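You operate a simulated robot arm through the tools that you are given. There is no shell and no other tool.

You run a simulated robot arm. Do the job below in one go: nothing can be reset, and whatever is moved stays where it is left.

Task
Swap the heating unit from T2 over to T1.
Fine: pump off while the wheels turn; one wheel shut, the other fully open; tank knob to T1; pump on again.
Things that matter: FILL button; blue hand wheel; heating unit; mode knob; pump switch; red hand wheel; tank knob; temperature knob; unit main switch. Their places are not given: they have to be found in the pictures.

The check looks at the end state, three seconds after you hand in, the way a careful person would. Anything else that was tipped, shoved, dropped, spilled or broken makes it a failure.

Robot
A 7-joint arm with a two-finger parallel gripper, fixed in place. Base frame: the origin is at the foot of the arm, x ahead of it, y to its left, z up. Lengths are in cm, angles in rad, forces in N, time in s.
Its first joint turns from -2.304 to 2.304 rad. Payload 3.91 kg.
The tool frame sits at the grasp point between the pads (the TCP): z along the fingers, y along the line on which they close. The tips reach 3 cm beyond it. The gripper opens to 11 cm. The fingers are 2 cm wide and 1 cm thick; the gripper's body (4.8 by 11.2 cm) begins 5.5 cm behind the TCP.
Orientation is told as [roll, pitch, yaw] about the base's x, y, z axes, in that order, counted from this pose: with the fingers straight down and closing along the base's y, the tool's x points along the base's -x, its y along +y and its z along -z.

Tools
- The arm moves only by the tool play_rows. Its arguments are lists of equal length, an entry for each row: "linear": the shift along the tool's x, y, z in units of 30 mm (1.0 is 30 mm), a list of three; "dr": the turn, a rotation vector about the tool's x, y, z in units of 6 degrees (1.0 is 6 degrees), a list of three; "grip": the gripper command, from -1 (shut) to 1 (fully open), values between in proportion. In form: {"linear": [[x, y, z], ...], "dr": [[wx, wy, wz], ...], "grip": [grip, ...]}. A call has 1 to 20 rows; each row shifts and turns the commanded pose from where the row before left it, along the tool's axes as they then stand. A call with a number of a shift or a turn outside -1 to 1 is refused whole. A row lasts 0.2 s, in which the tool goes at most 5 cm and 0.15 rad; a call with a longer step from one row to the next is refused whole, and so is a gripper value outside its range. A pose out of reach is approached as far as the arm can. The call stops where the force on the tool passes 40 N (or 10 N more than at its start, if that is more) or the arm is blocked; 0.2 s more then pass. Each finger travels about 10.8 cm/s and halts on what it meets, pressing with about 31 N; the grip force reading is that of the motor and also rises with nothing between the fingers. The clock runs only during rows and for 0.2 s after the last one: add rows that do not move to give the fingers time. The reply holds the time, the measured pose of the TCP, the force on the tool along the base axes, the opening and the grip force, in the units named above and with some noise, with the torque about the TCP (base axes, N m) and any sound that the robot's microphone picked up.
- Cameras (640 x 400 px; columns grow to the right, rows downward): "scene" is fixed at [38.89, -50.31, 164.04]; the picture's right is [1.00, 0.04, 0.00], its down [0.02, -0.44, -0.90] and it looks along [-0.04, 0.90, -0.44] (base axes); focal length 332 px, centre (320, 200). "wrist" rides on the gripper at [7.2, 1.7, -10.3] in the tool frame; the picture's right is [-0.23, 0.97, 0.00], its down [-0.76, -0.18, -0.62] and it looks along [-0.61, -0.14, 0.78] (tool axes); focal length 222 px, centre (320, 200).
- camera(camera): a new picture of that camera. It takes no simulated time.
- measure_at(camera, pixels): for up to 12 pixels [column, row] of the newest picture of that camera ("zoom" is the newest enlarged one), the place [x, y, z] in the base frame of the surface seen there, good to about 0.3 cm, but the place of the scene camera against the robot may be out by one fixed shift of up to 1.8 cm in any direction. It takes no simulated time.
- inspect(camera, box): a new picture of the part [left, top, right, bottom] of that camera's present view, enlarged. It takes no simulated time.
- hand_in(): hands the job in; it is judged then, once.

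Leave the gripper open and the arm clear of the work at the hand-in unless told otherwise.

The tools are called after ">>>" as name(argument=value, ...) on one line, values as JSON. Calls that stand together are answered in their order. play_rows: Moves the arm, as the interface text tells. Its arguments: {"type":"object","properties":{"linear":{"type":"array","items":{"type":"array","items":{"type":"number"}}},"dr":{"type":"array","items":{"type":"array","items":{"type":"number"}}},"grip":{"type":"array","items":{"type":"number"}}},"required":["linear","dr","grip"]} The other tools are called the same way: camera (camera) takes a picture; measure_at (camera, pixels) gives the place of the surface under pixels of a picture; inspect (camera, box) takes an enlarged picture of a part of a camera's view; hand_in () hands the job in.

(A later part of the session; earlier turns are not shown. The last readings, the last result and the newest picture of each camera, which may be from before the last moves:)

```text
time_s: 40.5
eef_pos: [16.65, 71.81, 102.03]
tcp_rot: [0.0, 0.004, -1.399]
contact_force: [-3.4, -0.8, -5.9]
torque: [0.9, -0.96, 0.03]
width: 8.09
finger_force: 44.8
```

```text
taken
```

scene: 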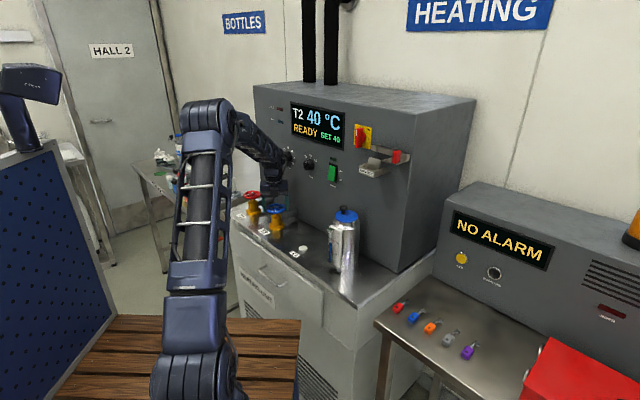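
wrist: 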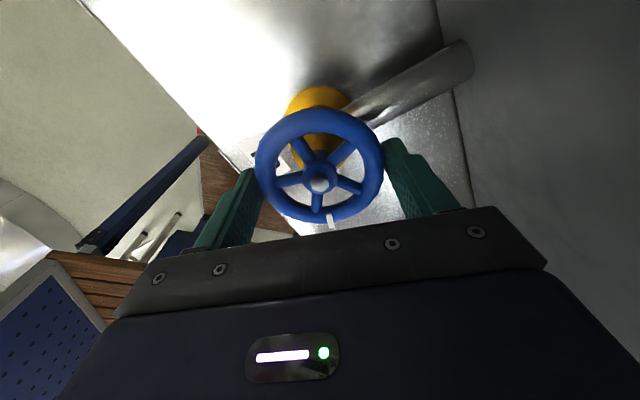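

The forearm swings towards the panel in this posture, so I'll look closely at the clearance to the knobs.

>>> inspect(camera="scene", box=[220, 100, 340, 220])

```text
3.33 times, centred on (280, 160) of scene
```

zoom: 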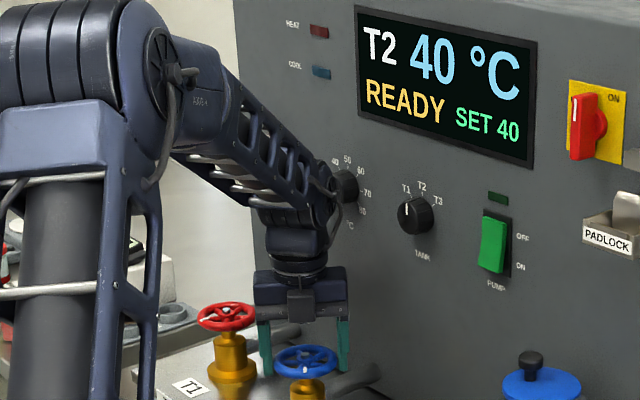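

The pose is tight but clear, and the set value is still 40. I'll release and wind the wrist back about 120° first.

>>> play_rows(linear=[[0, 0, 0], [0, 0, 0], [0, 0, 0], [0, 0, 0], [0, 0, 0], [0, 0, 0], [0, 0, 0], [0, 0, 0], [0, 0, 0], [0, 0, 0], [0, 0, 0], [0, 0, 0], [0, 0, 0], [0, 0, 0], [0, 0, 0], [0, 0, 0], [0, 0, 0], [0, 0, 0], [0, 0, 0], [0, 0, 0]], dr=[[0, 0, 0], [0, 0, 0], [0, 0, 0], [0, 0, -1], [0, 0, -1], [0, 0, -1], [0, 0, -1], [0, 0, -1], [0, 0, -1], [0, 0, -1], [0, 0, -1], [0, 0, -1], [0, 0, -1], [0, 0, -1], [0, 0, -1], [0, 0, -1], [0, 0, -1], [0, 0, -1], [0, 0, -1], [0, 0, -1]], grip=[1, 1, 1, 1, 1, 1, 1, 1, 1, 1, 1, 1, 1, 1, 1, 1, 1, 1, 1, 1])

>>> play_rows(linear=[[0, 0, 0], [0, 0, 0], [0, 0, 0], [0, 0, 0], [0, 0, 0], [0, 0, 0], [0, 0, 0], [0, 0, 0], [0, 0, 0], [0, 0, 0], [0, 0, 0], [0, 0, 0], [0, 0, 0], [0, 0, 0], [0, 0, 0], [0, 0, 0], [0, 0, 0], [0, 0, 0], [0, 0, 0]], dr=[[0, 0, -1], [0, 0, -1], [0, 0, -1], [0, 0, -1], [0, 0, -1], [0, 0, -1], [0, 0, -1], [0, 0, -1], [0, 0, -1], [0, 0, -1], [0, 0, -1], [0, 0, -1], [0, 0, -1], [0, 0, -1], [0, 0, -1], [0, 0, -1], [0, 0, -1], [0, 0, -1], [0, 0, -1]], grip=[1, 1, 1, 1, 1, 1, 1, 1, 1, 1, 1, 1, 1, 1, 1, 1, 1, 1, 1])

>>> camera(camera="wrist")

```text
time_s: 44.7
eef_pos: [16.73, 71.8, 102.06]
tcp_rot: [0.006, 0.002, 0.383]
contact_force: [-0.2, -0.4, 0.6]
torque: [0.0, 0.0, 0.0]
width: 10.98
finger_force: 0.1
```

```text
time_s: 48.7
eef_pos: [16.75, 71.83, 102.13]
tcp_rot: [0.002, -0.006, 2.373]
contact_force: [-0.7, 0.1, 0.5]
torque: [0.03, 0.03, -0.01]
width: 11.01
finger_force: 0.1
```

```text
taken
```

wrist: 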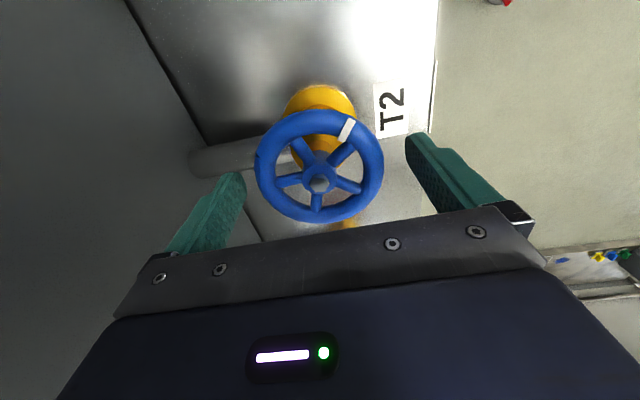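

The white mark is now about 215° clockwise from where it was. The tool is back at yaw 136° and centred, so I'll grip and turn again.

>>> play_rows(linear=[[0, 0, 0], [0, 0, 0], [0, 0, 0], [0, 0, 0], [0, 0, 0], [0, 0, 0], [0, 0, 0], [0, 0, 0], [0, 0, 0], [0, 0, 0]], dr=[[0, 0, 0], [0, 0, 0], [0, 0, 0], [0, 0, 0], [0, 0, 1], [0, 0, 1], [0, 0, 1], [0, 0, 1], [0, 0, 1], [0, 0, 0]], grip=[-1, -1, -1, -1, -1, -1, -1, -1, -1, -1])

```text
time_s: 50.9
eef_pos: [16.83, 71.79, 102.12]
tcp_rot: [0.004, -0.004, 1.845]
contact_force: [6.0, 7.7, 0.7]
torque: [0.79, -0.77, -0.01]
width: 7.98
finger_force: 44.6
```

Side force is low. Continue 60°.

>>> play_rows(linear=[[0, 0, 0], [0, 0, 0], [0, 0, 0], [0, 0, 0], [0, 0, 0], [0, 0, 0], [0, 0, 0], [0, 0, 0], [0, 0, 0], [0, 0, 0], [0, 0, 0]], dr=[[0, 0, 1], [0, 0, 1], [0, 0, 1], [0, 0, 1], [0, 0, 1], [0, 0, 1], [0, 0, 1], [0, 0, 1], [0, 0, 1], [0, 0, 1], [0, 0, 0]], grip=[-1, -1, -1, -1, -1, -1, -1, -1, -1, -1, -1])

>>> camera(camera="wrist")

```text
time_s: 53.3
eef_pos: [16.66, 71.76, 102.09]
tcp_rot: [0.008, 0.0, 0.798]
contact_force: [-0.3, 0.2, -2.5]
torque: [-0.1, -0.05, 1.34]
width: 8.07
finger_force: 44.4
```

```text
taken
```

wrist: 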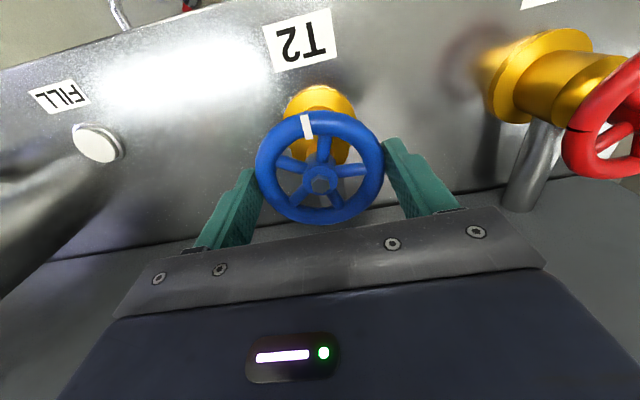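

The torque about z is now −/+1.34 N m and the wheel slipped in the grip: the mark moved from (347,130) to (307,127). So the blue wheel reached its clockwise stop after about 265°, and it's shut. I'll release, lift 10 cm, and move to the red wheel at about (4.0, 84.5).

>>> play_rows(linear=[[0, 0, 0], [0, 0, 0], [0, 0, 0], [0, 0, -0.83], [0, 0, -0.83], [0, 0, -0.83], [0, 0, -0.83], [0, 0.855, 0], [0, 0.855, 0], [0, 0.855, 0], [0, 0.855, 0], [0, 0.855, 0], [0, 0.855, 0], [0, 0.855, 0], [0, 0, 0], [0, 0, 0]], dr=[[0, 0, 0], [0, 0, 0], [0, 0, 0], [0, 0, 0], [0, 0, 0], [0, 0, 0], [0, 0, 0], [0, 0, 0], [0, 0, 0], [0, 0, 0], [0, 0, 0], [0, 0, 0], [0, 0, 0], [0, 0, 0], [0, 0, 0], [0, 0, 0]], grip=[1, 1, 1, 1, 1, 1, 1, 1, 1, 1, 1, 1, 1, 1, 1, 1])

>>> camera(camera="wrist")

>>> inspect(camera="scene", box=[200, 90, 360, 240])

```text
time_s: 56.7
eef_pos: [3.94, 84.26, 112.26]
tcp_rot: [0.005, 0.001, 0.799]
contact_force: [0.8, -0.6, -0.6]
torque: [0.03, -0.01, 0.0]
width: 11.02
finger_force: 0.1
```

```text
taken
```

wrist: 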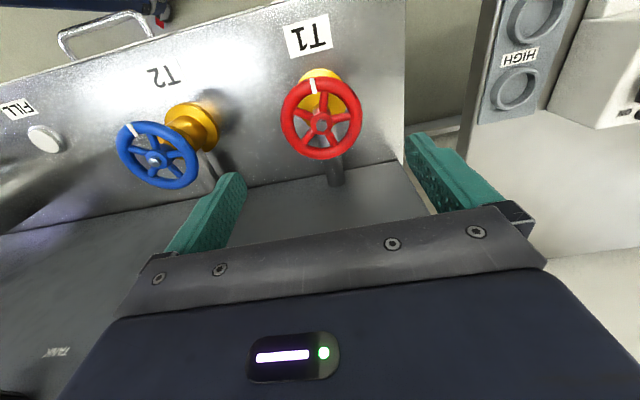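

```text
2.67 times, centred on (280, 165) of scene
```

zoom: 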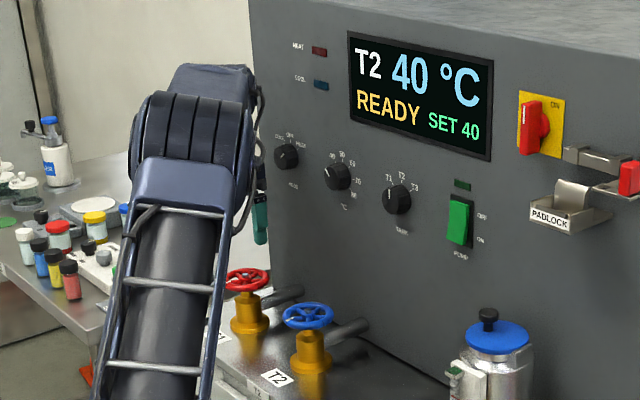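

Both wheels' white marks now stand at the same angle, so blue is shut like red was. The display is unchanged. I'll measure the red wheel, with its hub at (321,124).

>>> measure_at(camera="wrist", pixels=[[321, 124], [286, 122], [358, 112], [320, 82], [326, 155], [294, 145], [352, 140], [293, 95], [349, 90], [335, 175]])

```text
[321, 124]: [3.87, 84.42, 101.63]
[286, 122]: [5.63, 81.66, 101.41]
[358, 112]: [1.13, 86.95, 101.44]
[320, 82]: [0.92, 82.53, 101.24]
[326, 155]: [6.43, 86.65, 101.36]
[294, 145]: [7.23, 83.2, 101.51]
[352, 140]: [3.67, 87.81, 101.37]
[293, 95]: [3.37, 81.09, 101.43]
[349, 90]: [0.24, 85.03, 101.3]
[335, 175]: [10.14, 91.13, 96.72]
```

The red centre comes out near (3.95, 84.4). Opening is counter-clockwise, so I'll wind the wrist to yaw about −62° first while still above.

>>> play_rows(linear=[[-0.035, 0.03, 0], [0, 0, 0], [0, 0, 0], [0, 0, 0], [0, 0, 0], [0, 0, 0], [0, 0, 0], [0, 0, 0], [0, 0, 0], [0, 0, 0], [0, 0, 0], [0, 0, 0], [0, 0, 0], [0, 0, 0], [0, 0, 0], [0, 0, 0], [0, 0, 0], [0, 0, 0], [0, 0, 0], [0, 0, 0]], dr=[[0, 0, 0], [0, 0, 1], [0, 0, 1], [0, 0, 1], [0, 0, 1], [0, 0, 1], [0, 0, 1], [0, 0, 1], [0, 0, 1], [0, 0, 1], [0, 0, 1], [0, 0, 1], [0, 0, 1], [0, 0, 1], [0, 0, 1], [0, 0, 1], [0, 0, 1], [0, 0, 1], [0, 0, 1], [0, 0, 0]], grip=[1, 1, 1, 1, 1, 1, 1, 1, 1, 1, 1, 1, 1, 1, 1, 1, 1, 1, 1, 1])

>>> camera(camera="wrist")

>>> inspect(camera="scene", box=[200, 90, 360, 240])

```text
time_s: 60.9
eef_pos: [3.96, 84.37, 112.21]
tcp_rot: [-0.001, 0.005, -1.086]
contact_force: [-0.4, -0.2, -0.1]
torque: [0.0, -0.01, 0.0]
width: 11.0
finger_force: 0.1
```

```text
taken
```

wrist: 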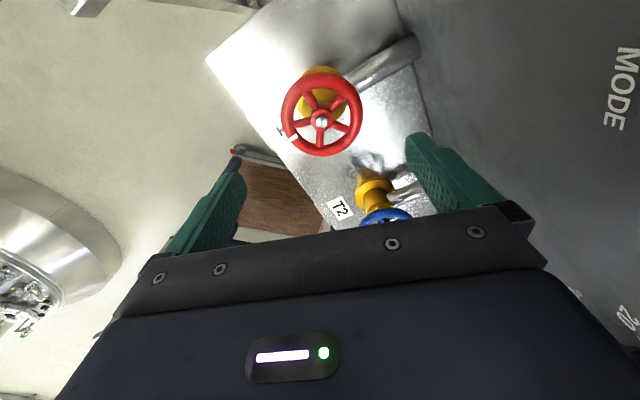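

```text
2.67 times, centred on (280, 165) of scene
```

zoom: 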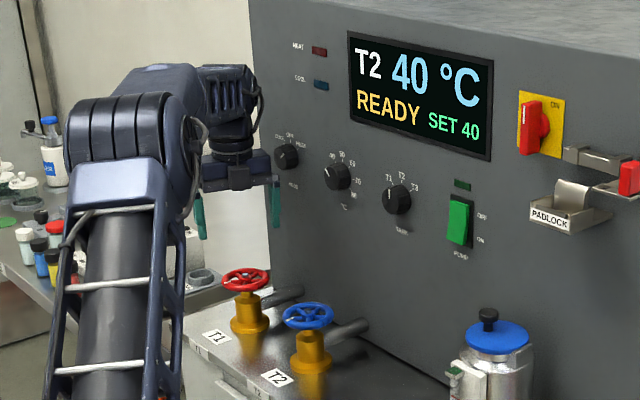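

The hub shows at nearly the same pixel (321,122) after the 108° turn, so the TCP is centred within about 0.2 cm. Descend to z ≈ 102.1.

>>> play_rows(linear=[[0, 0, 0.84], [0, 0, 0.84], [0, 0, 0.84], [0, 0, 0.84], [0, 0, 0], [0, 0, 0]], dr=[[0, 0, 0], [0, 0, 0], [0, 0, 0], [0, 0, 0], [0, 0, 0], [0, 0, 0]], grip=[1, 1, 1, 1, 1, 1])

>>> camera(camera="wrist")

```text
time_s: 62.3
eef_pos: [3.87, 84.31, 102.12]
tcp_rot: [-0.001, 0.006, -1.087]
contact_force: [-0.5, -0.8, 0.1]
torque: [-0.02, 0.0, 0.0]
width: 11.02
finger_force: 0.0
```

```text
taken
```

wrist: 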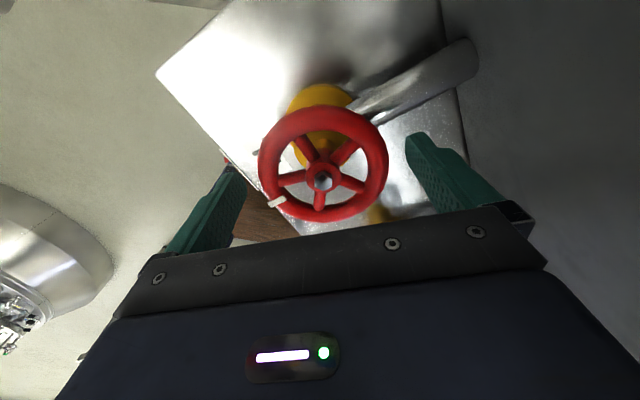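

The hub is at (323,181) against a target of (320,181), so I'll shift y by +0.15 cm, grip, and turn counter-clockwise 30°.

>>> play_rows(linear=[[0, 0.05, 0], [0, 0, 0], [0, 0, 0], [0, 0, 0], [0, 0, 0], [0, 0, 0], [0, 0, 0], [0, 0, 0], [0, 0, 0], [0, 0, 0], [0, 0, 0]], dr=[[0, 0, 0], [0, 0, 0], [0, 0, 0], [0, 0, 0], [0, 0, 0], [0, 0, -1], [0, 0, -1], [0, 0, -1], [0, 0, -1], [0, 0, -1], [0, 0, 0]], grip=[1, -1, -1, -1, -1, -1, -1, -1, -1, -1, -1])

>>> camera(camera="wrist")

```text
time_s: 64.7
eef_pos: [3.95, 84.47, 101.92]
tcp_rot: [0.002, 0.004, -0.559]
contact_force: [11.6, 7.4, -2.1]
torque: [-0.4, 0.18, -0.01]
width: 8.05
finger_force: 44.9
```

```text
taken
```

wrist: 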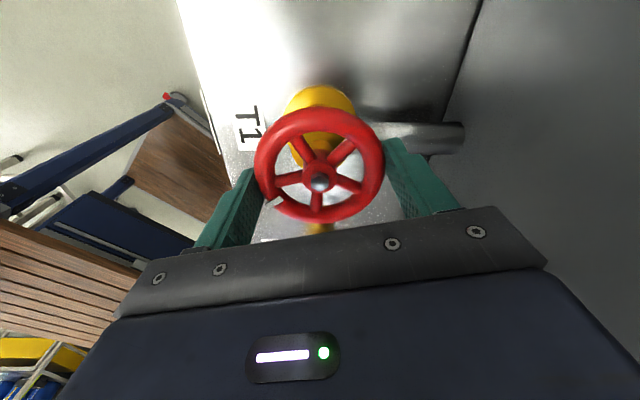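

Red follows with no slip. Continue 60° with a small trim.

>>> play_rows(linear=[[-0.01, 0.03, 0], [0, 0, 0], [0, 0, 0], [0, 0, 0], [0, 0, 0], [0, 0, 0], [0, 0, 0], [0, 0, 0], [0, 0, 0], [0, 0, 0], [0, 0, 0]], dr=[[0, 0, -1], [0, 0, -1], [0, 0, -1], [0, 0, -1], [0, 0, -1], [0, 0, -1], [0, 0, -1], [0, 0, -1], [0, 0, -1], [0, 0, -1], [0, 0, 0]], grip=[-1, -1, -1, -1, -1, -1, -1, -1, -1, -1, -1])

```text
time_s: 67.1
eef_pos: [4.11, 84.59, 102.07]
tcp_rot: [0.006, 0.001, 0.486]
contact_force: [2.7, 9.5, -1.7]
torque: [-0.34, 0.43, 0.01]
width: 8.04
finger_force: 45.4
```

Forces are low at yaw 28°. I'll continue 84° counter-clockwise.

>>> play_rows(linear=[[0, 0.02, 0], [0, 0, 0], [0, 0, 0], [0, 0, 0], [0, 0, 0], [0, 0, 0], [0, 0, 0], [0, 0, 0], [0, 0, 0], [0, 0, 0], [0, 0, 0], [0, 0, 0], [0, 0, 0], [0, 0, 0], [0, 0, 0]], dr=[[0, 0, -1], [0, 0, -1], [0, 0, -1], [0, 0, -1], [0, 0, -1], [0, 0, -1], [0, 0, -1], [0, 0, -1], [0, 0, -1], [0, 0, -1], [0, 0, -1], [0, 0, -1], [0, 0, -1], [0, 0, -1], [0, 0, 0]], grip=[-1, -1, -1, -1, -1, -1, -1, -1, -1, -1, -1, -1, -1, -1, -1])

>>> camera(camera="wrist")

```text
time_s: 70.3
eef_pos: [3.99, 84.66, 102.09]
tcp_rot: [0.003, -0.006, 1.952]
contact_force: [-7.3, 9.1, 3.5]
torque: [0.47, -0.05, -0.02]
width: 8.03
finger_force: 44.9
```

```text
taken
```

wrist: 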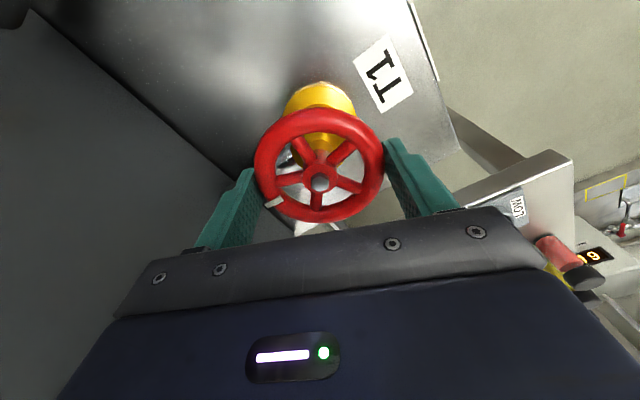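

The mark holds at (275,203), so there is no slip, and 174° is done. I'll turn 30° more.

>>> play_rows(linear=[[0, 0.01, 0], [0, 0, 0], [0, 0, 0], [0, 0, 0], [0, 0, 0], [0, 0, 0]], dr=[[0, 0, -1], [0, 0, -1], [0, 0, -1], [0, 0, -1], [0, 0, -1], [0, 0, 0]], grip=[-1, -1, -1, -1, -1, -1])

>>> camera(camera="scene")

```text
time_s: 71.7
eef_pos: [4.05, 84.56, 101.99]
tcp_rot: [0.001, -0.006, 2.477]
contact_force: [-10.6, 0.0, 3.0]
torque: [-0.27, 1.2, 0.0]
width: 8.03
finger_force: 44.9
```

```text
taken
```

scene: 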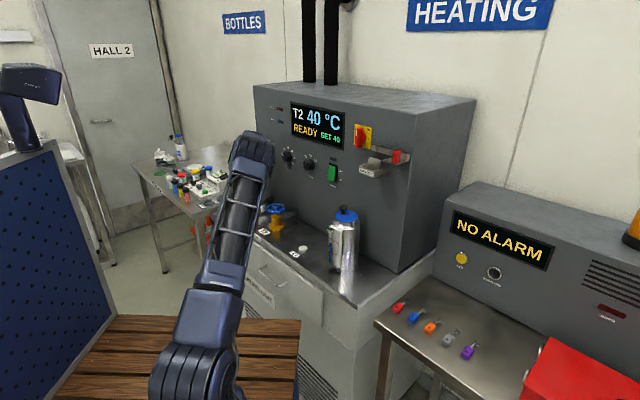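

204° is done at yaw 142°. I'll release, wind back 108°, and grip again.

>>> play_rows(linear=[[0, 0, 0], [0, 0, 0], [0, 0, 0], [0, 0, 0], [0, 0, 0], [0, 0, 0], [0, 0, 0], [0, 0, 0], [0, 0, 0], [0, 0, 0], [0, 0, 0], [0, 0, 0], [0, 0, 0], [0, 0, 0], [0, 0, 0], [0, 0, 0], [0, 0, 0], [0, 0, 0], [0, 0, 0], [0, 0, 0]], dr=[[0, 0, 0], [0, 0, 0], [0, 0, 0], [0, 0, 1], [0, 0, 1], [0, 0, 1], [0, 0, 1], [0, 0, 1], [0, 0, 1], [0, 0, 1], [0, 0, 1], [0, 0, 1], [0, 0, 1], [0, 0, 1], [0, 0, 1], [0, 0, 1], [0, 0, 1], [0, 0, 1], [0, 0, 1], [0, 0, 0]], grip=[1, 1, 1, 1, 1, 1, 1, 1, 1, 1, 1, 1, 1, 1, 1, 1, 1, 1, 1, 1])

>>> camera(camera="wrist")

```text
time_s: 75.9
eef_pos: [4.03, 84.59, 102.12]
tcp_rot: [0.005, 0.0, 0.797]
contact_force: [0.1, -0.5, 0.5]
torque: [0.01, 0.02, 0.03]
width: 11.01
finger_force: 0.1
```

```text
taken
```

wrist: 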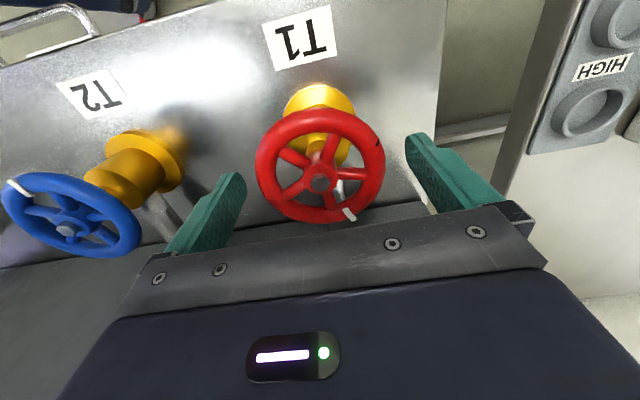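

The red mark needs roughly 65° more to match blue's original open angle. I'll grip and turn counter-clockwise up to 84°, watching for the stop.

>>> play_rows(linear=[[0, 0, 0], [0, 0, 0], [0, 0, 0], [0, 0, 0], [0, 0, 0], [0, 0, 0], [0, 0, 0], [0, 0, 0], [0, 0, 0], [0, 0, 0], [0, 0, 0], [0, 0, 0], [0, 0, 0], [0, 0, 0], [0, 0, 0], [0, 0, 0], [0, 0, 0], [0, 0, 0], [0, 0, 0]], dr=[[0, 0, 0], [0, 0, 0], [0, 0, 0], [0, 0, 0], [0, 0, -1], [0, 0, -1], [0, 0, -1], [0, 0, -1], [0, 0, -1], [0, 0, -1], [0, 0, -1], [0, 0, -1], [0, 0, -1], [0, 0, -1], [0, 0, -1], [0, 0, -1], [0, 0, -1], [0, 0, -1], [0, 0, 0]], grip=[-1, -1, -1, -1, -1, -1, -1, -1, -1, -1, -1, -1, -1, -1, -1, -1, -1, -1, -1])

>>> camera(camera="wrist")

```text
time_s: 79.9
eef_pos: [4.0, 84.64, 102.13]
tcp_rot: [0.002, -0.003, 2.268]
contact_force: [-2.9, -1.3, -3.6]
torque: [0.07, 0.3, -1.62]
width: 8.03
finger_force: 44.9
```

```text
taken
```

wrist: 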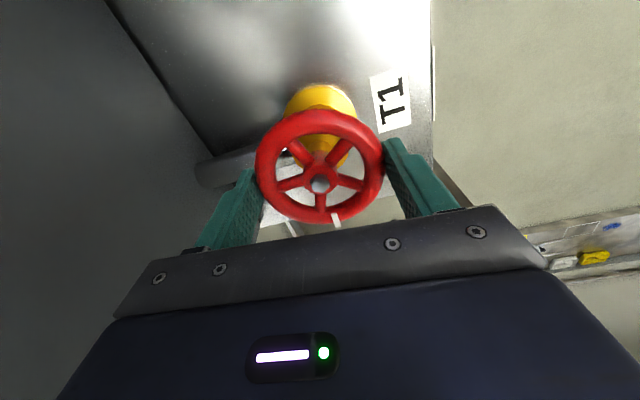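

The torque is −1.62 N m and the wheel slipped a little, so the red wheel is at its fully open stop. I'll release, lift 10.8 cm, and unwind the wrist to yaw about 45°.

>>> play_rows(linear=[[0, 0, 0], [0, 0, 0], [0, 0, 0], [0, 0, -0.9], [0, 0, -0.9], [0, 0, -0.9], [0, 0, -0.9], [0, 0, 0], [0, 0, 0], [0, 0, 0], [0, 0, 0], [0, 0, 0], [0, 0, 0], [0, 0, 0], [0, 0, 0], [0, 0, 0], [0, 0, 0], [0, 0, 0], [0, 0, 0], [0, 0, 0]], dr=[[0, 0, 0], [0, 0, 0], [0, 0, 0], [0, 0, 0], [0, 0, 0], [0, 0, 0], [0, 0, 0], [0, 0, 1], [0, 0, 1], [0, 0, 1], [0, 0, 1], [0, 0, 1], [0, 0, 1], [0, 0, 1], [0, 0, 1], [0, 0, 1], [0, 0, 1], [0, 0, 1], [0, 0, 1], [0, 0, 1]], grip=[1, 1, 1, 1, 1, 1, 1, 1, 1, 1, 1, 1, 1, 1, 1, 1, 1, 1, 1, 1])

>>> camera(camera="wrist")

```text
time_s: 84.1
eef_pos: [4.01, 84.54, 112.84]
tcp_rot: [0.005, 0.0, 0.902]
contact_force: [0.3, 0.0, -0.3]
torque: [0.01, -0.01, -0.01]
width: 11.0
finger_force: 0.0
```

```text
taken
```

wrist: 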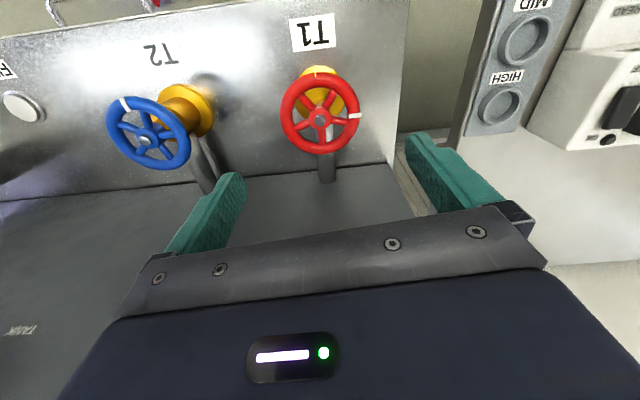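

Red's mark now points right, as blue's did when open, and blue's points up-left. I'll align the yaw to 45°, move to a stand-off in front of the tank knob at (21.6, 62, 122), then pitch up.

>>> play_rows(linear=[[0, 0, -0.5], [0, 0, -0.5], [0.117, -0.945, -0.2], [0.117, -0.945, -0.2], [0.117, -0.945, -0.2], [0.117, -0.945, -0.2], [0.117, -0.945, -0.2], [0.117, -0.945, -0.2], [0.117, -0.945, -0.2], [0.117, -0.945, -0.2], [0.117, -0.945, -0.2], [0.117, -0.945, -0.2], [0, 0, 0]], dr=[[0, 0, 0.555], [0, 0, 0.555], [0, 0, 0], [0, 0, 0], [0, 0, 0], [0, 0, 0], [0, 0, 0], [0, 0, 0], [0, 0, 0], [0, 0, 0], [0, 0, 0], [0, 0, 0], [0, 0, 0]], grip=[1, 1, 1, 1, 1, 1, 1, 1, 1, 1, 1, 1, 1])

>>> play_rows(linear=[[0, 0, 0], [0, 0, 0], [0, 0, 0], [0, 0, 0], [0, 0, 0], [0, 0, 0], [0, 0, 0], [0, 0, 0], [0, 0, 0], [0, 0, 0], [0, 0, 0], [0, 0, 0], [0, 0, 0], [0, 0, 0], [0, 0, 0], [0, 0, 0]], dr=[[0, -1, 0], [0, -1, 0], [0, -1, 0], [0, -1, 0], [0, -1, 0], [0, -1, 0], [0, -1, 0], [0, -1, 0], [0, -1, 0], [0, -1, 0], [0, -1, 0], [0, -1, 0], [0, -1, 0], [0, -1, 0], [0, -1, 0], [0, 0, 0]], grip=[1, 1, 1, 1, 1, 1, 1, 1, 1, 1, 1, 1, 1, 1, 1, 1])

>>> camera(camera="wrist")

>>> camera(camera="scene")

```text
time_s: 86.9
eef_pos: [21.78, 62.0, 121.7]
tcp_rot: [0.005, 0.0, 0.788]
contact_force: [-0.7, -0.5, 0.8]
torque: [0.0, -0.01, -0.01]
width: 11.01
finger_force: 0.0
```

```text
time_s: 90.3
eef_pos: [21.61, 61.93, 121.78]
tcp_rot: [1.781, -1.566, -0.994]
contact_force: [0.1, 0.3, -0.4]
torque: [-0.01, 0.0, -0.01]
width: 10.98
finger_force: 0.1
```

```text
taken
```

wrist: 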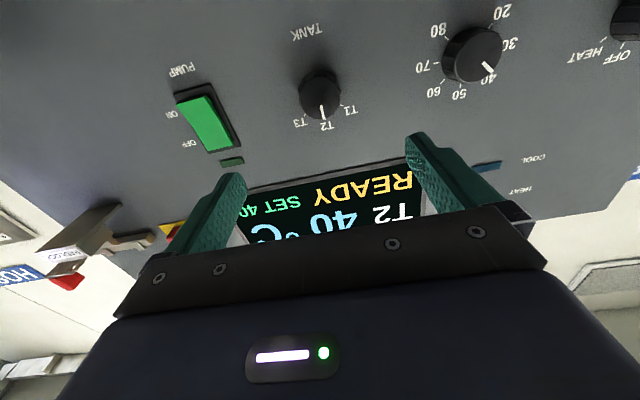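

```text
taken
```

scene: 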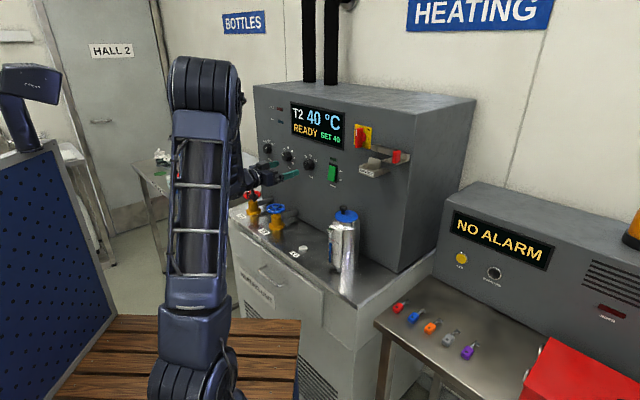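

Good view. The tank knob is at (320,93), pointing at T2. I'll measure and enlarge it.

>>> inspect(camera="wrist", box=[260, 50, 380, 140])

>>> camera(camera="wrist")

>>> measure_at(camera="wrist", pixels=[[322, 98], [304, 92], [338, 97], [323, 112], [320, 82], [344, 106], [325, 122], [304, 117], [360, 60], [280, 60], [332, 84], [307, 102]])

```text
4.44 times, centred on (320, 95) of wrist
```

zoom: 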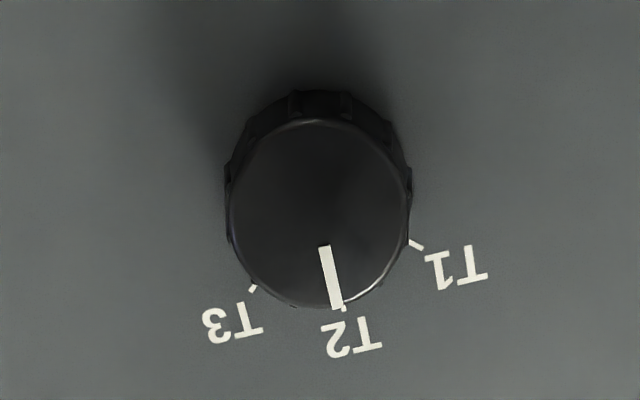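

```text
taken
```

wrist: 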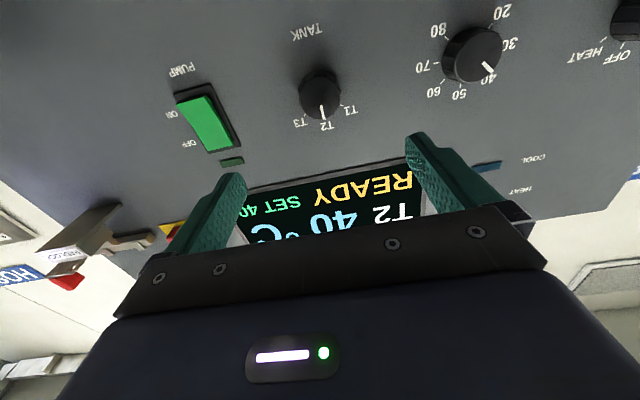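

```text
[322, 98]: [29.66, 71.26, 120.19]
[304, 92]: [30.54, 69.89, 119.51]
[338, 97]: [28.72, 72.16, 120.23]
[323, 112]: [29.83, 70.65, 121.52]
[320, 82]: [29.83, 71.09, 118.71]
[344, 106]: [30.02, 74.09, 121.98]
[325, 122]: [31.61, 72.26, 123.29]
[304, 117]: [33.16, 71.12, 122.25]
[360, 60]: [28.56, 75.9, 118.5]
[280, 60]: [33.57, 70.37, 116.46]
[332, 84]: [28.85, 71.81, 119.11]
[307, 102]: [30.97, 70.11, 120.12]
```

Using the camera geometry, the knob's centre lies 1.7 cm below and 0.5 cm along tool +y from the TCP axis. That puts it at u ≈ 29.0 along the panel, z ≈ 120.1, with its face 2.4 cm off the panel. I'll align, narrow the gripper to about 7 cm, and advance 6.5 cm so the tips stay short of the face.

>>> play_rows(linear=[[0.28, 0.085, 0], [0.28, 0.085, 0], [0, 0, 0.72], [0, 0, 0.72], [0, 0, 0.72], [0, 0, 0], [0, 0, 0]], dr=[[0, 0, 0], [0, 0, 0], [0, 0, 0], [0, 0, 0], [0, 0, 0], [0, 0, 0], [0, 0, 0]], grip=[0.27, 0.27, 0.27, 0.27, 0.27, 0.27, 0.27])

>>> camera(camera="wrist")

>>> inspect(camera="scene", box=[240, 110, 360, 200])

```text
time_s: 91.9
eef_pos: [25.88, 67.08, 119.99]
tcp_rot: [1.547, -1.566, -0.762]
contact_force: [-0.5, -0.5, 0.6]
torque: [-0.01, -0.02, 0.01]
width: 6.97
finger_force: 0.1
```

```text
taken
```

wrist: 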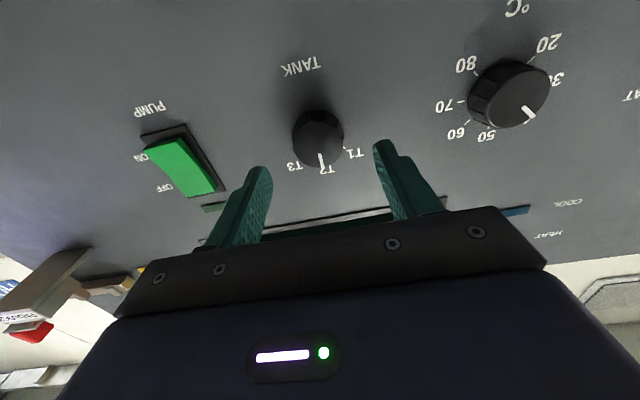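

```text
4.44 times, centred on (300, 155) of scene
```

zoom: 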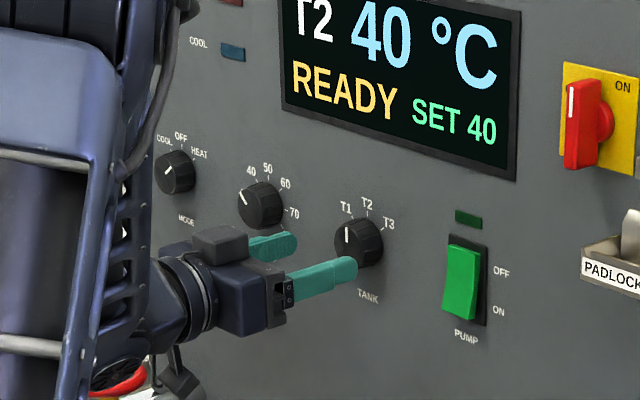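

The fingers straddle the knob from below-left to right. I'll enlarge this to check the centring.

>>> inspect(camera="wrist", box=[256, 90, 384, 180])

>>> measure_at(camera="wrist", pixels=[[318, 135], [297, 135], [341, 132], [319, 118], [321, 158], [321, 168], [350, 148], [298, 160], [265, 175], [380, 148]])

```text
4.44 times, centred on (320, 135) of wrist
```

zoom: 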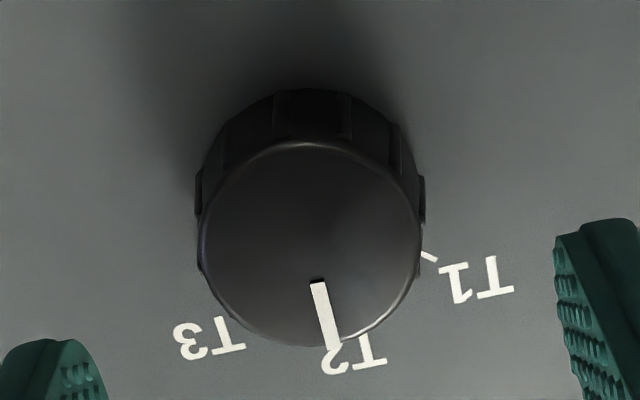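

```text
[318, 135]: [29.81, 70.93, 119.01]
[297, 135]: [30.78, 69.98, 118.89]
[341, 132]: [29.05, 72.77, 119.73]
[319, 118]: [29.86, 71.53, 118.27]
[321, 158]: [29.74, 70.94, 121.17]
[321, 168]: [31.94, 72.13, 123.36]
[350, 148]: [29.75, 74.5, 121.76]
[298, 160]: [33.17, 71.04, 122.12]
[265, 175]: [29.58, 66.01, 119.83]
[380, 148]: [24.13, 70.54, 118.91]
```

The knob's face centre is at about (318,145), within about 0.3 cm of the tool axis. I'll nudge up 0.25 cm and −0.1 cm in y, then advance 4.2 cm so the tips stop 0.7 cm short of the panel.

>>> play_rows(linear=[[-0.08, -0.03, 0], [0, 0, 0.5], [0, 0, 0.5], [0, 0, 0.4], [0, 0, 0], [0, 0, 0]], dr=[[0, 0, 0], [0, 0, 0], [0, 0, 0], [0, 0, 0], [0, 0, 0], [0, 0, 0]], grip=[0.27, 0.27, 0.27, 0.27, 0.27, 0.27])

>>> camera(camera="wrist")

>>> inspect(camera="scene", box=[240, 110, 360, 200])

```text
time_s: 93.3
eef_pos: [28.9, 70.05, 120.32]
tcp_rot: [1.576, -1.564, -0.786]
contact_force: [-0.5, 0.3, 0.4]
torque: [0.01, 0.02, 0.01]
width: 6.99
finger_force: 0.1
```

```text
taken
```

wrist: 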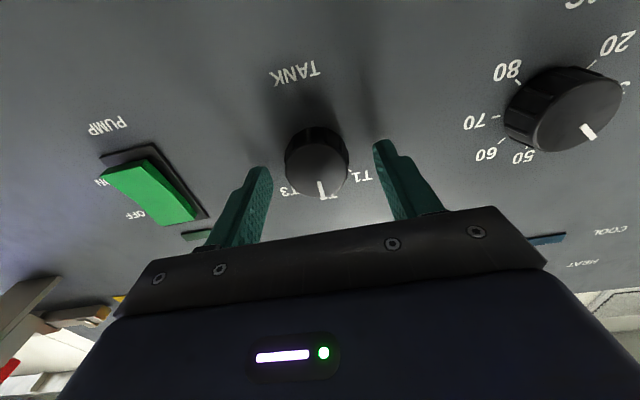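

```text
4.44 times, centred on (300, 155) of scene
```

zoom: 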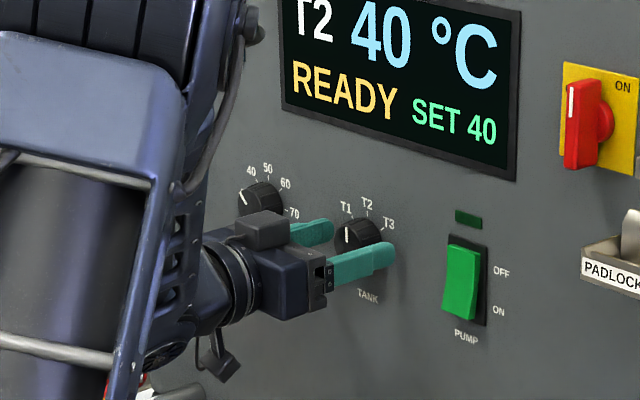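

The fingers are on both sides of the knob, with temperature and display unchanged. I'll close on the knob.

>>> play_rows(linear=[[0, 0, 0], [0, 0, 0], [0, 0, 0], [0, 0, 0]], dr=[[0, 0, 0], [0, 0, 0], [0, 0, 0], [0, 0, 0]], grip=[-1, -1, -1, -1])

>>> inspect(camera="wrist", box=[240, 90, 400, 215])

>>> inspect(camera="scene", box=[270, 100, 360, 190])

```text
time_s: 94.3
eef_pos: [29.05, 69.89, 120.19]
tcp_rot: [1.542, -1.566, -0.754]
contact_force: [9.0, -17.8, -3.0]
torque: [0.08, -0.14, -0.76]
width: 4.09
finger_force: 44.9
```

```text
3.20 times, centred on (320, 152) of wrist
```

zoom: 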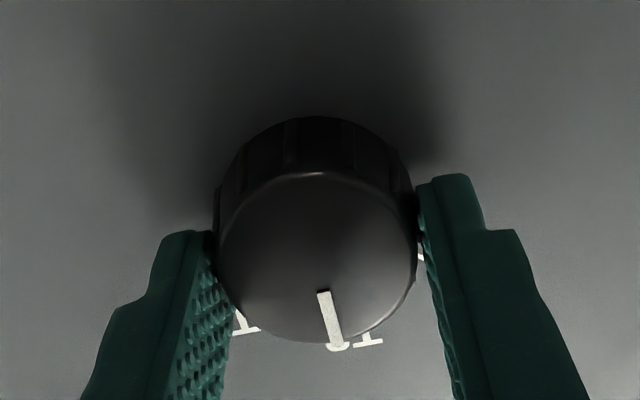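

```text
4.44 times, centred on (315, 145) of scene
```

zoom: 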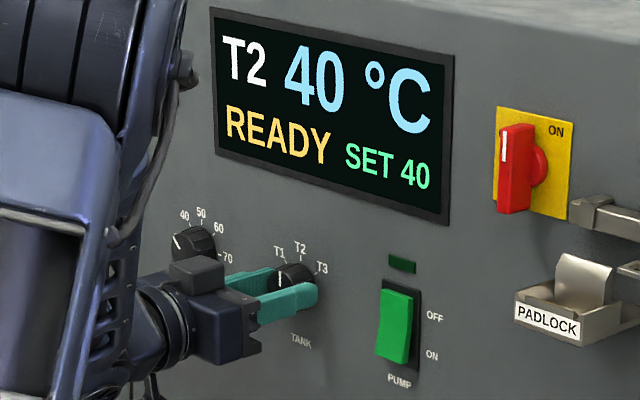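

The knob is gripped at 4.1 cm. I'll trim y −0.12 cm for the 19 N side force, then turn the knob counter-clockwise (towards T1) by 30° and look.

>>> play_rows(linear=[[0, -0.04, 0], [0, 0, 0], [0, 0, 0], [0, 0, 0], [0, 0, 0], [0, 0, 0], [0, 0, 0]], dr=[[0, 0, 0], [0, 0, -1], [0, 0, -1], [0, 0, -1], [0, 0, -1], [0, 0, -1], [0, 0, 0]], grip=[-1, -1, -1, -1, -1, -1, -1])

>>> inspect(camera="wrist", box=[240, 90, 400, 215])

>>> inspect(camera="scene", box=[270, 100, 360, 190])

```text
time_s: 95.9
eef_pos: [28.99, 69.9, 120.28]
tcp_rot: [-1.567, -1.05, 2.36]
contact_force: [-2.3, 28.5, -3.0]
torque: [0.09, 0.0, 0.63]
width: 4.08
finger_force: 45.1
```

```text
3.20 times, centred on (320, 152) of wrist
```

zoom: 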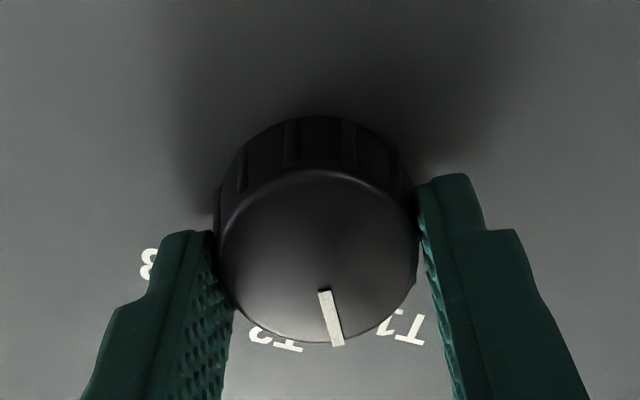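

```text
4.44 times, centred on (315, 145) of scene
```

zoom: 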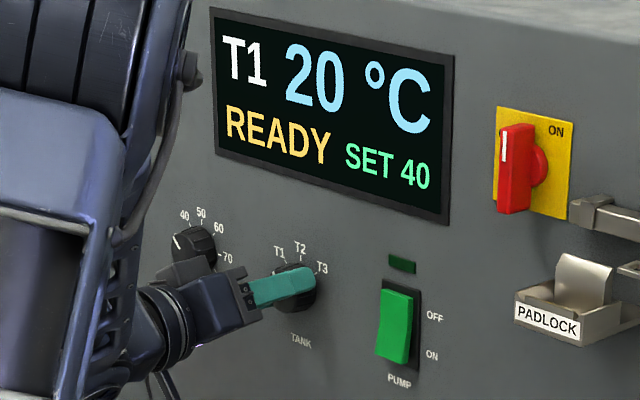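

The display now shows T1 20 °C, but the pointer is still short of the T1 tick by about 15°. I'll trim and turn 15° more.

>>> play_rows(linear=[[0, 0.035, 0.02], [0, 0, 0], [0, 0, 0], [0, 0, 0], [0, 0, 0]], dr=[[0, 0, 0], [0, 0, -0.9], [0, 0, -0.8], [0, 0, -0.8], [0, 0, 0]], grip=[-1, -1, -1, -1, -1])

>>> inspect(camera="wrist", box=[240, 90, 400, 215])

```text
time_s: 97.1
eef_pos: [28.91, 70.02, 120.2]
tcp_rot: [-1.569, -0.789, 2.36]
contact_force: [-13.7, 13.7, -4.4]
torque: [-0.08, 0.14, 0.6]
width: 4.09
finger_force: 44.9
```

```text
3.20 times, centred on (320, 152) of wrist
```

zoom: 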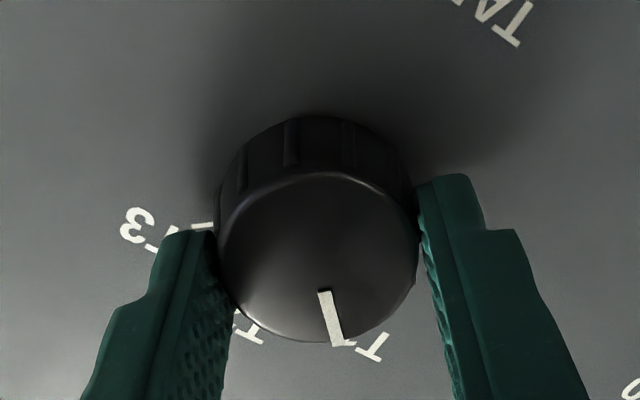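

T1 now sits relative to the pointer exactly as T2 did at the start, so 45° is done. I'll release, back straight out 11 cm and look.

>>> play_rows(linear=[[0, 0, 0], [0, 0, 0], [0, 0, 0], [0, 0, -0.6], [0, 0, -0.8], [0, 0, -0.8], [0, 0, -0.8], [0, 0, -0.7], [0, 0, 0]], dr=[[0, 0, 0], [0, 0, 0], [0, 0, 0], [0, 0, 0], [0, 0, 0], [0, 0, 0], [0, 0, 0], [0, 0, 0], [0, 0, 0]], grip=[0.27, 0.27, 0.27, 0.27, 0.27, 0.27, 0.27, 0.27, 0.27])

>>> camera(camera="wrist")

>>> inspect(camera="scene", box=[240, 100, 370, 195])

```text
time_s: 99.1
eef_pos: [21.21, 62.11, 120.22]
tcp_rot: [-1.571, -0.792, 2.358]
contact_force: [0.1, -0.6, 0.7]
torque: [0.03, 0.0, -0.02]
width: 6.98
finger_force: 0.0
```

```text
taken
```

wrist: 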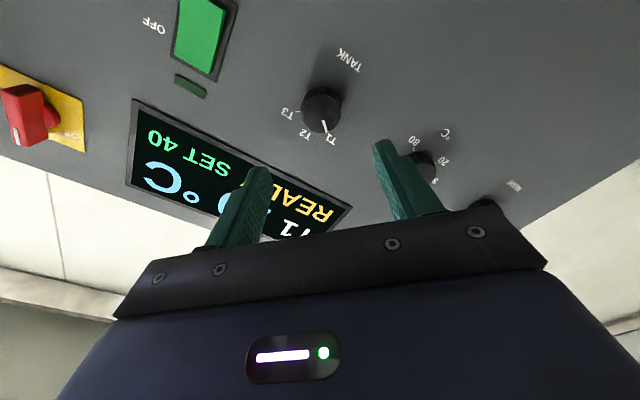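

```text
4.21 times, centred on (305, 148) of scene
```

zoom: 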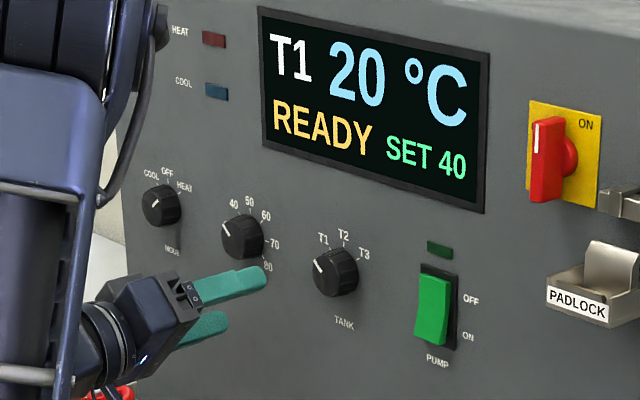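

The knob is cleanly at T1 and the display shows T1 20 °C READY. Next I'll roll the tool back 45°, shut the fingers, and go to a stand-off in front of the rocker's lower (ON) half.

>>> play_rows(linear=[[0, 0, 0], [0, 0, 0], [0, 0, 0], [0, 0, 0], [0, 0, 0], [0, 0, 0], [0, 0, 0], [0, 0, 0], [0.15, -0.82, 0.24], [0.15, -0.82, 0.24], [0.15, -0.82, 0.24], [0.15, -0.82, 0.24], [0.15, -0.82, 0.24], [0, 0, 0], [0, 0, 0]], dr=[[0, 0, 0.94], [0, 0, 0.94], [0, 0, 0.94], [0, 0, 0.94], [0, 0, 0.94], [0, 0, 0.94], [0, 0, 0.94], [0, 0, 0.92], [0, 0, 0], [0, 0, 0], [0, 0, 0], [0, 0, 0], [0, 0, 0], [0, 0, 0], [0, 0, 0]], grip=[-1, -1, -1, -1, -1, -1, -1, -1, -1, -1, -1, -1, -1, -1, -1])

>>> camera(camera="wrist")

>>> inspect(camera="scene", box=[270, 130, 370, 220])

```text
time_s: 102.3
eef_pos: [32.39, 55.86, 117.92]
tcp_rot: [1.56, -1.565, -0.771]
contact_force: [0.1, -0.4, -0.4]
torque: [0.03, 0.0, 0.0]
width: 0.0
finger_force: 31.1
```

```text
taken
```

wrist: 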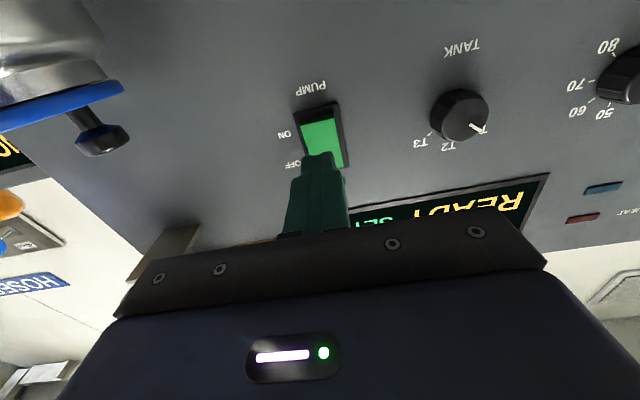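

```text
4.44 times, centred on (320, 175) of scene
```

zoom: 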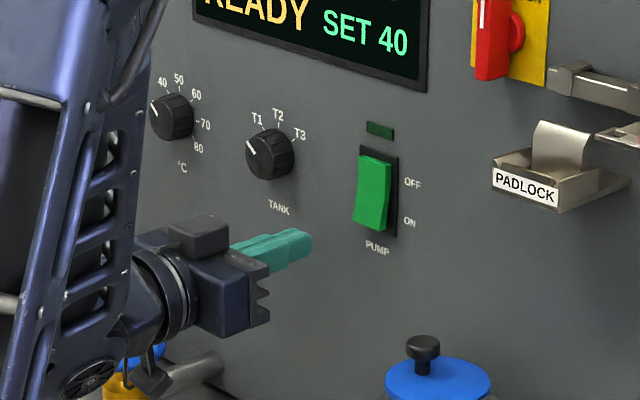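

The rocker's lower half (318,125) now stands out. I'll measure it and the kettle lid before pressing.

>>> measure_at(camera="wrist", pixels=[[316, 121], [318, 130], [320, 140], [326, 150], [303, 125], [334, 118], [100, 135], [120, 90]])

>>> inspect(camera="wrist", box=[260, 70, 380, 170])

```text
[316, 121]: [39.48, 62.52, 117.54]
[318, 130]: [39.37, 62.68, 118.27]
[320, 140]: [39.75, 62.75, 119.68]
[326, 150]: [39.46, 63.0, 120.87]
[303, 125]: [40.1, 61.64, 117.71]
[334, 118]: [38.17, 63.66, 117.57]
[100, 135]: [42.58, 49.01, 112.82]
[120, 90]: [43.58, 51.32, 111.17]
```

```text
4.00 times, centred on (320, 120) of wrist
```

zoom: 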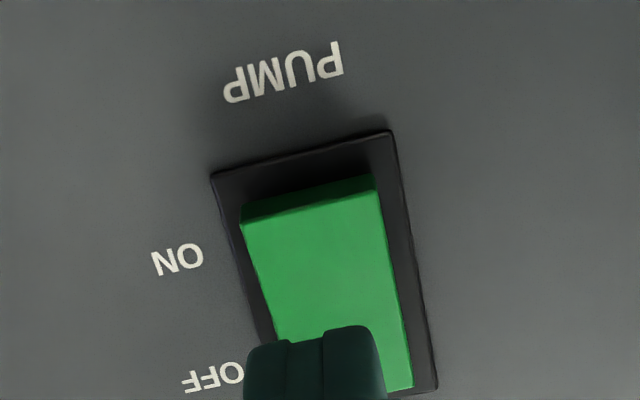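

The ON half is at u ≈ 16.3, z ≈ 117.5–118.5, 6.7 cm ahead of the tips. I'll approach 6 cm, then press in small steps.

>>> play_rows(linear=[[-0.07, -0.05, 0], [0, 0, 0.7], [0, 0, 0.7], [0, 0, 0.6], [0, 0, 0], [0, 0, 0.1], [0, 0, 0.1], [0, 0, 0.08], [0, 0, 0.08], [0, 0, 0.08], [0, 0, 0.08], [0, 0, 0]], dr=[[0, 0, 0], [0, 0, 0], [0, 0, 0], [0, 0, 0], [0, 0, 0], [0, 0, 0], [0, 0, 0], [0, 0, 0], [0, 0, 0], [0, 0, 0], [0, 0, 0], [0, 0, 0]], grip=[-1, -1, -1, -1, -1, -1, -1, -1, -1, -1, -1, -1])

>>> inspect(camera="scene", box=[260, 95, 380, 200])

```text
time_s: 104.4
eef_pos: [37.29, 60.82, 118.03]
tcp_rot: [1.285, -1.566, -0.495]
contact_force: [-9.6, -15.3, 0.9]
torque: [0.16, -0.14, -0.14]
width: 0.02
finger_force: 30.7
stopped in row 10: the force on the tool passed its limit at 47 N (the readings are from after the stop); the commanded pose is now the measured one
```

```text
3.81 times, centred on (320, 148) of scene
```

zoom: 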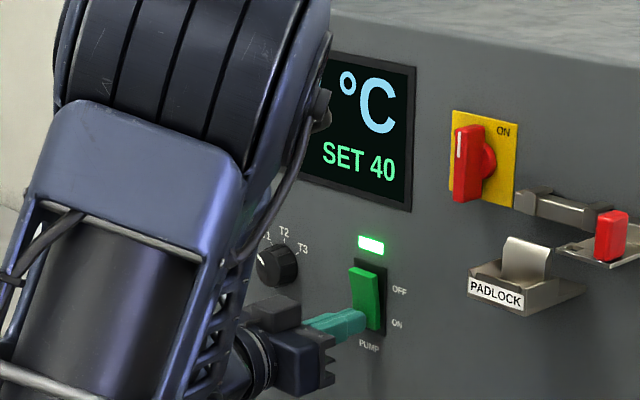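

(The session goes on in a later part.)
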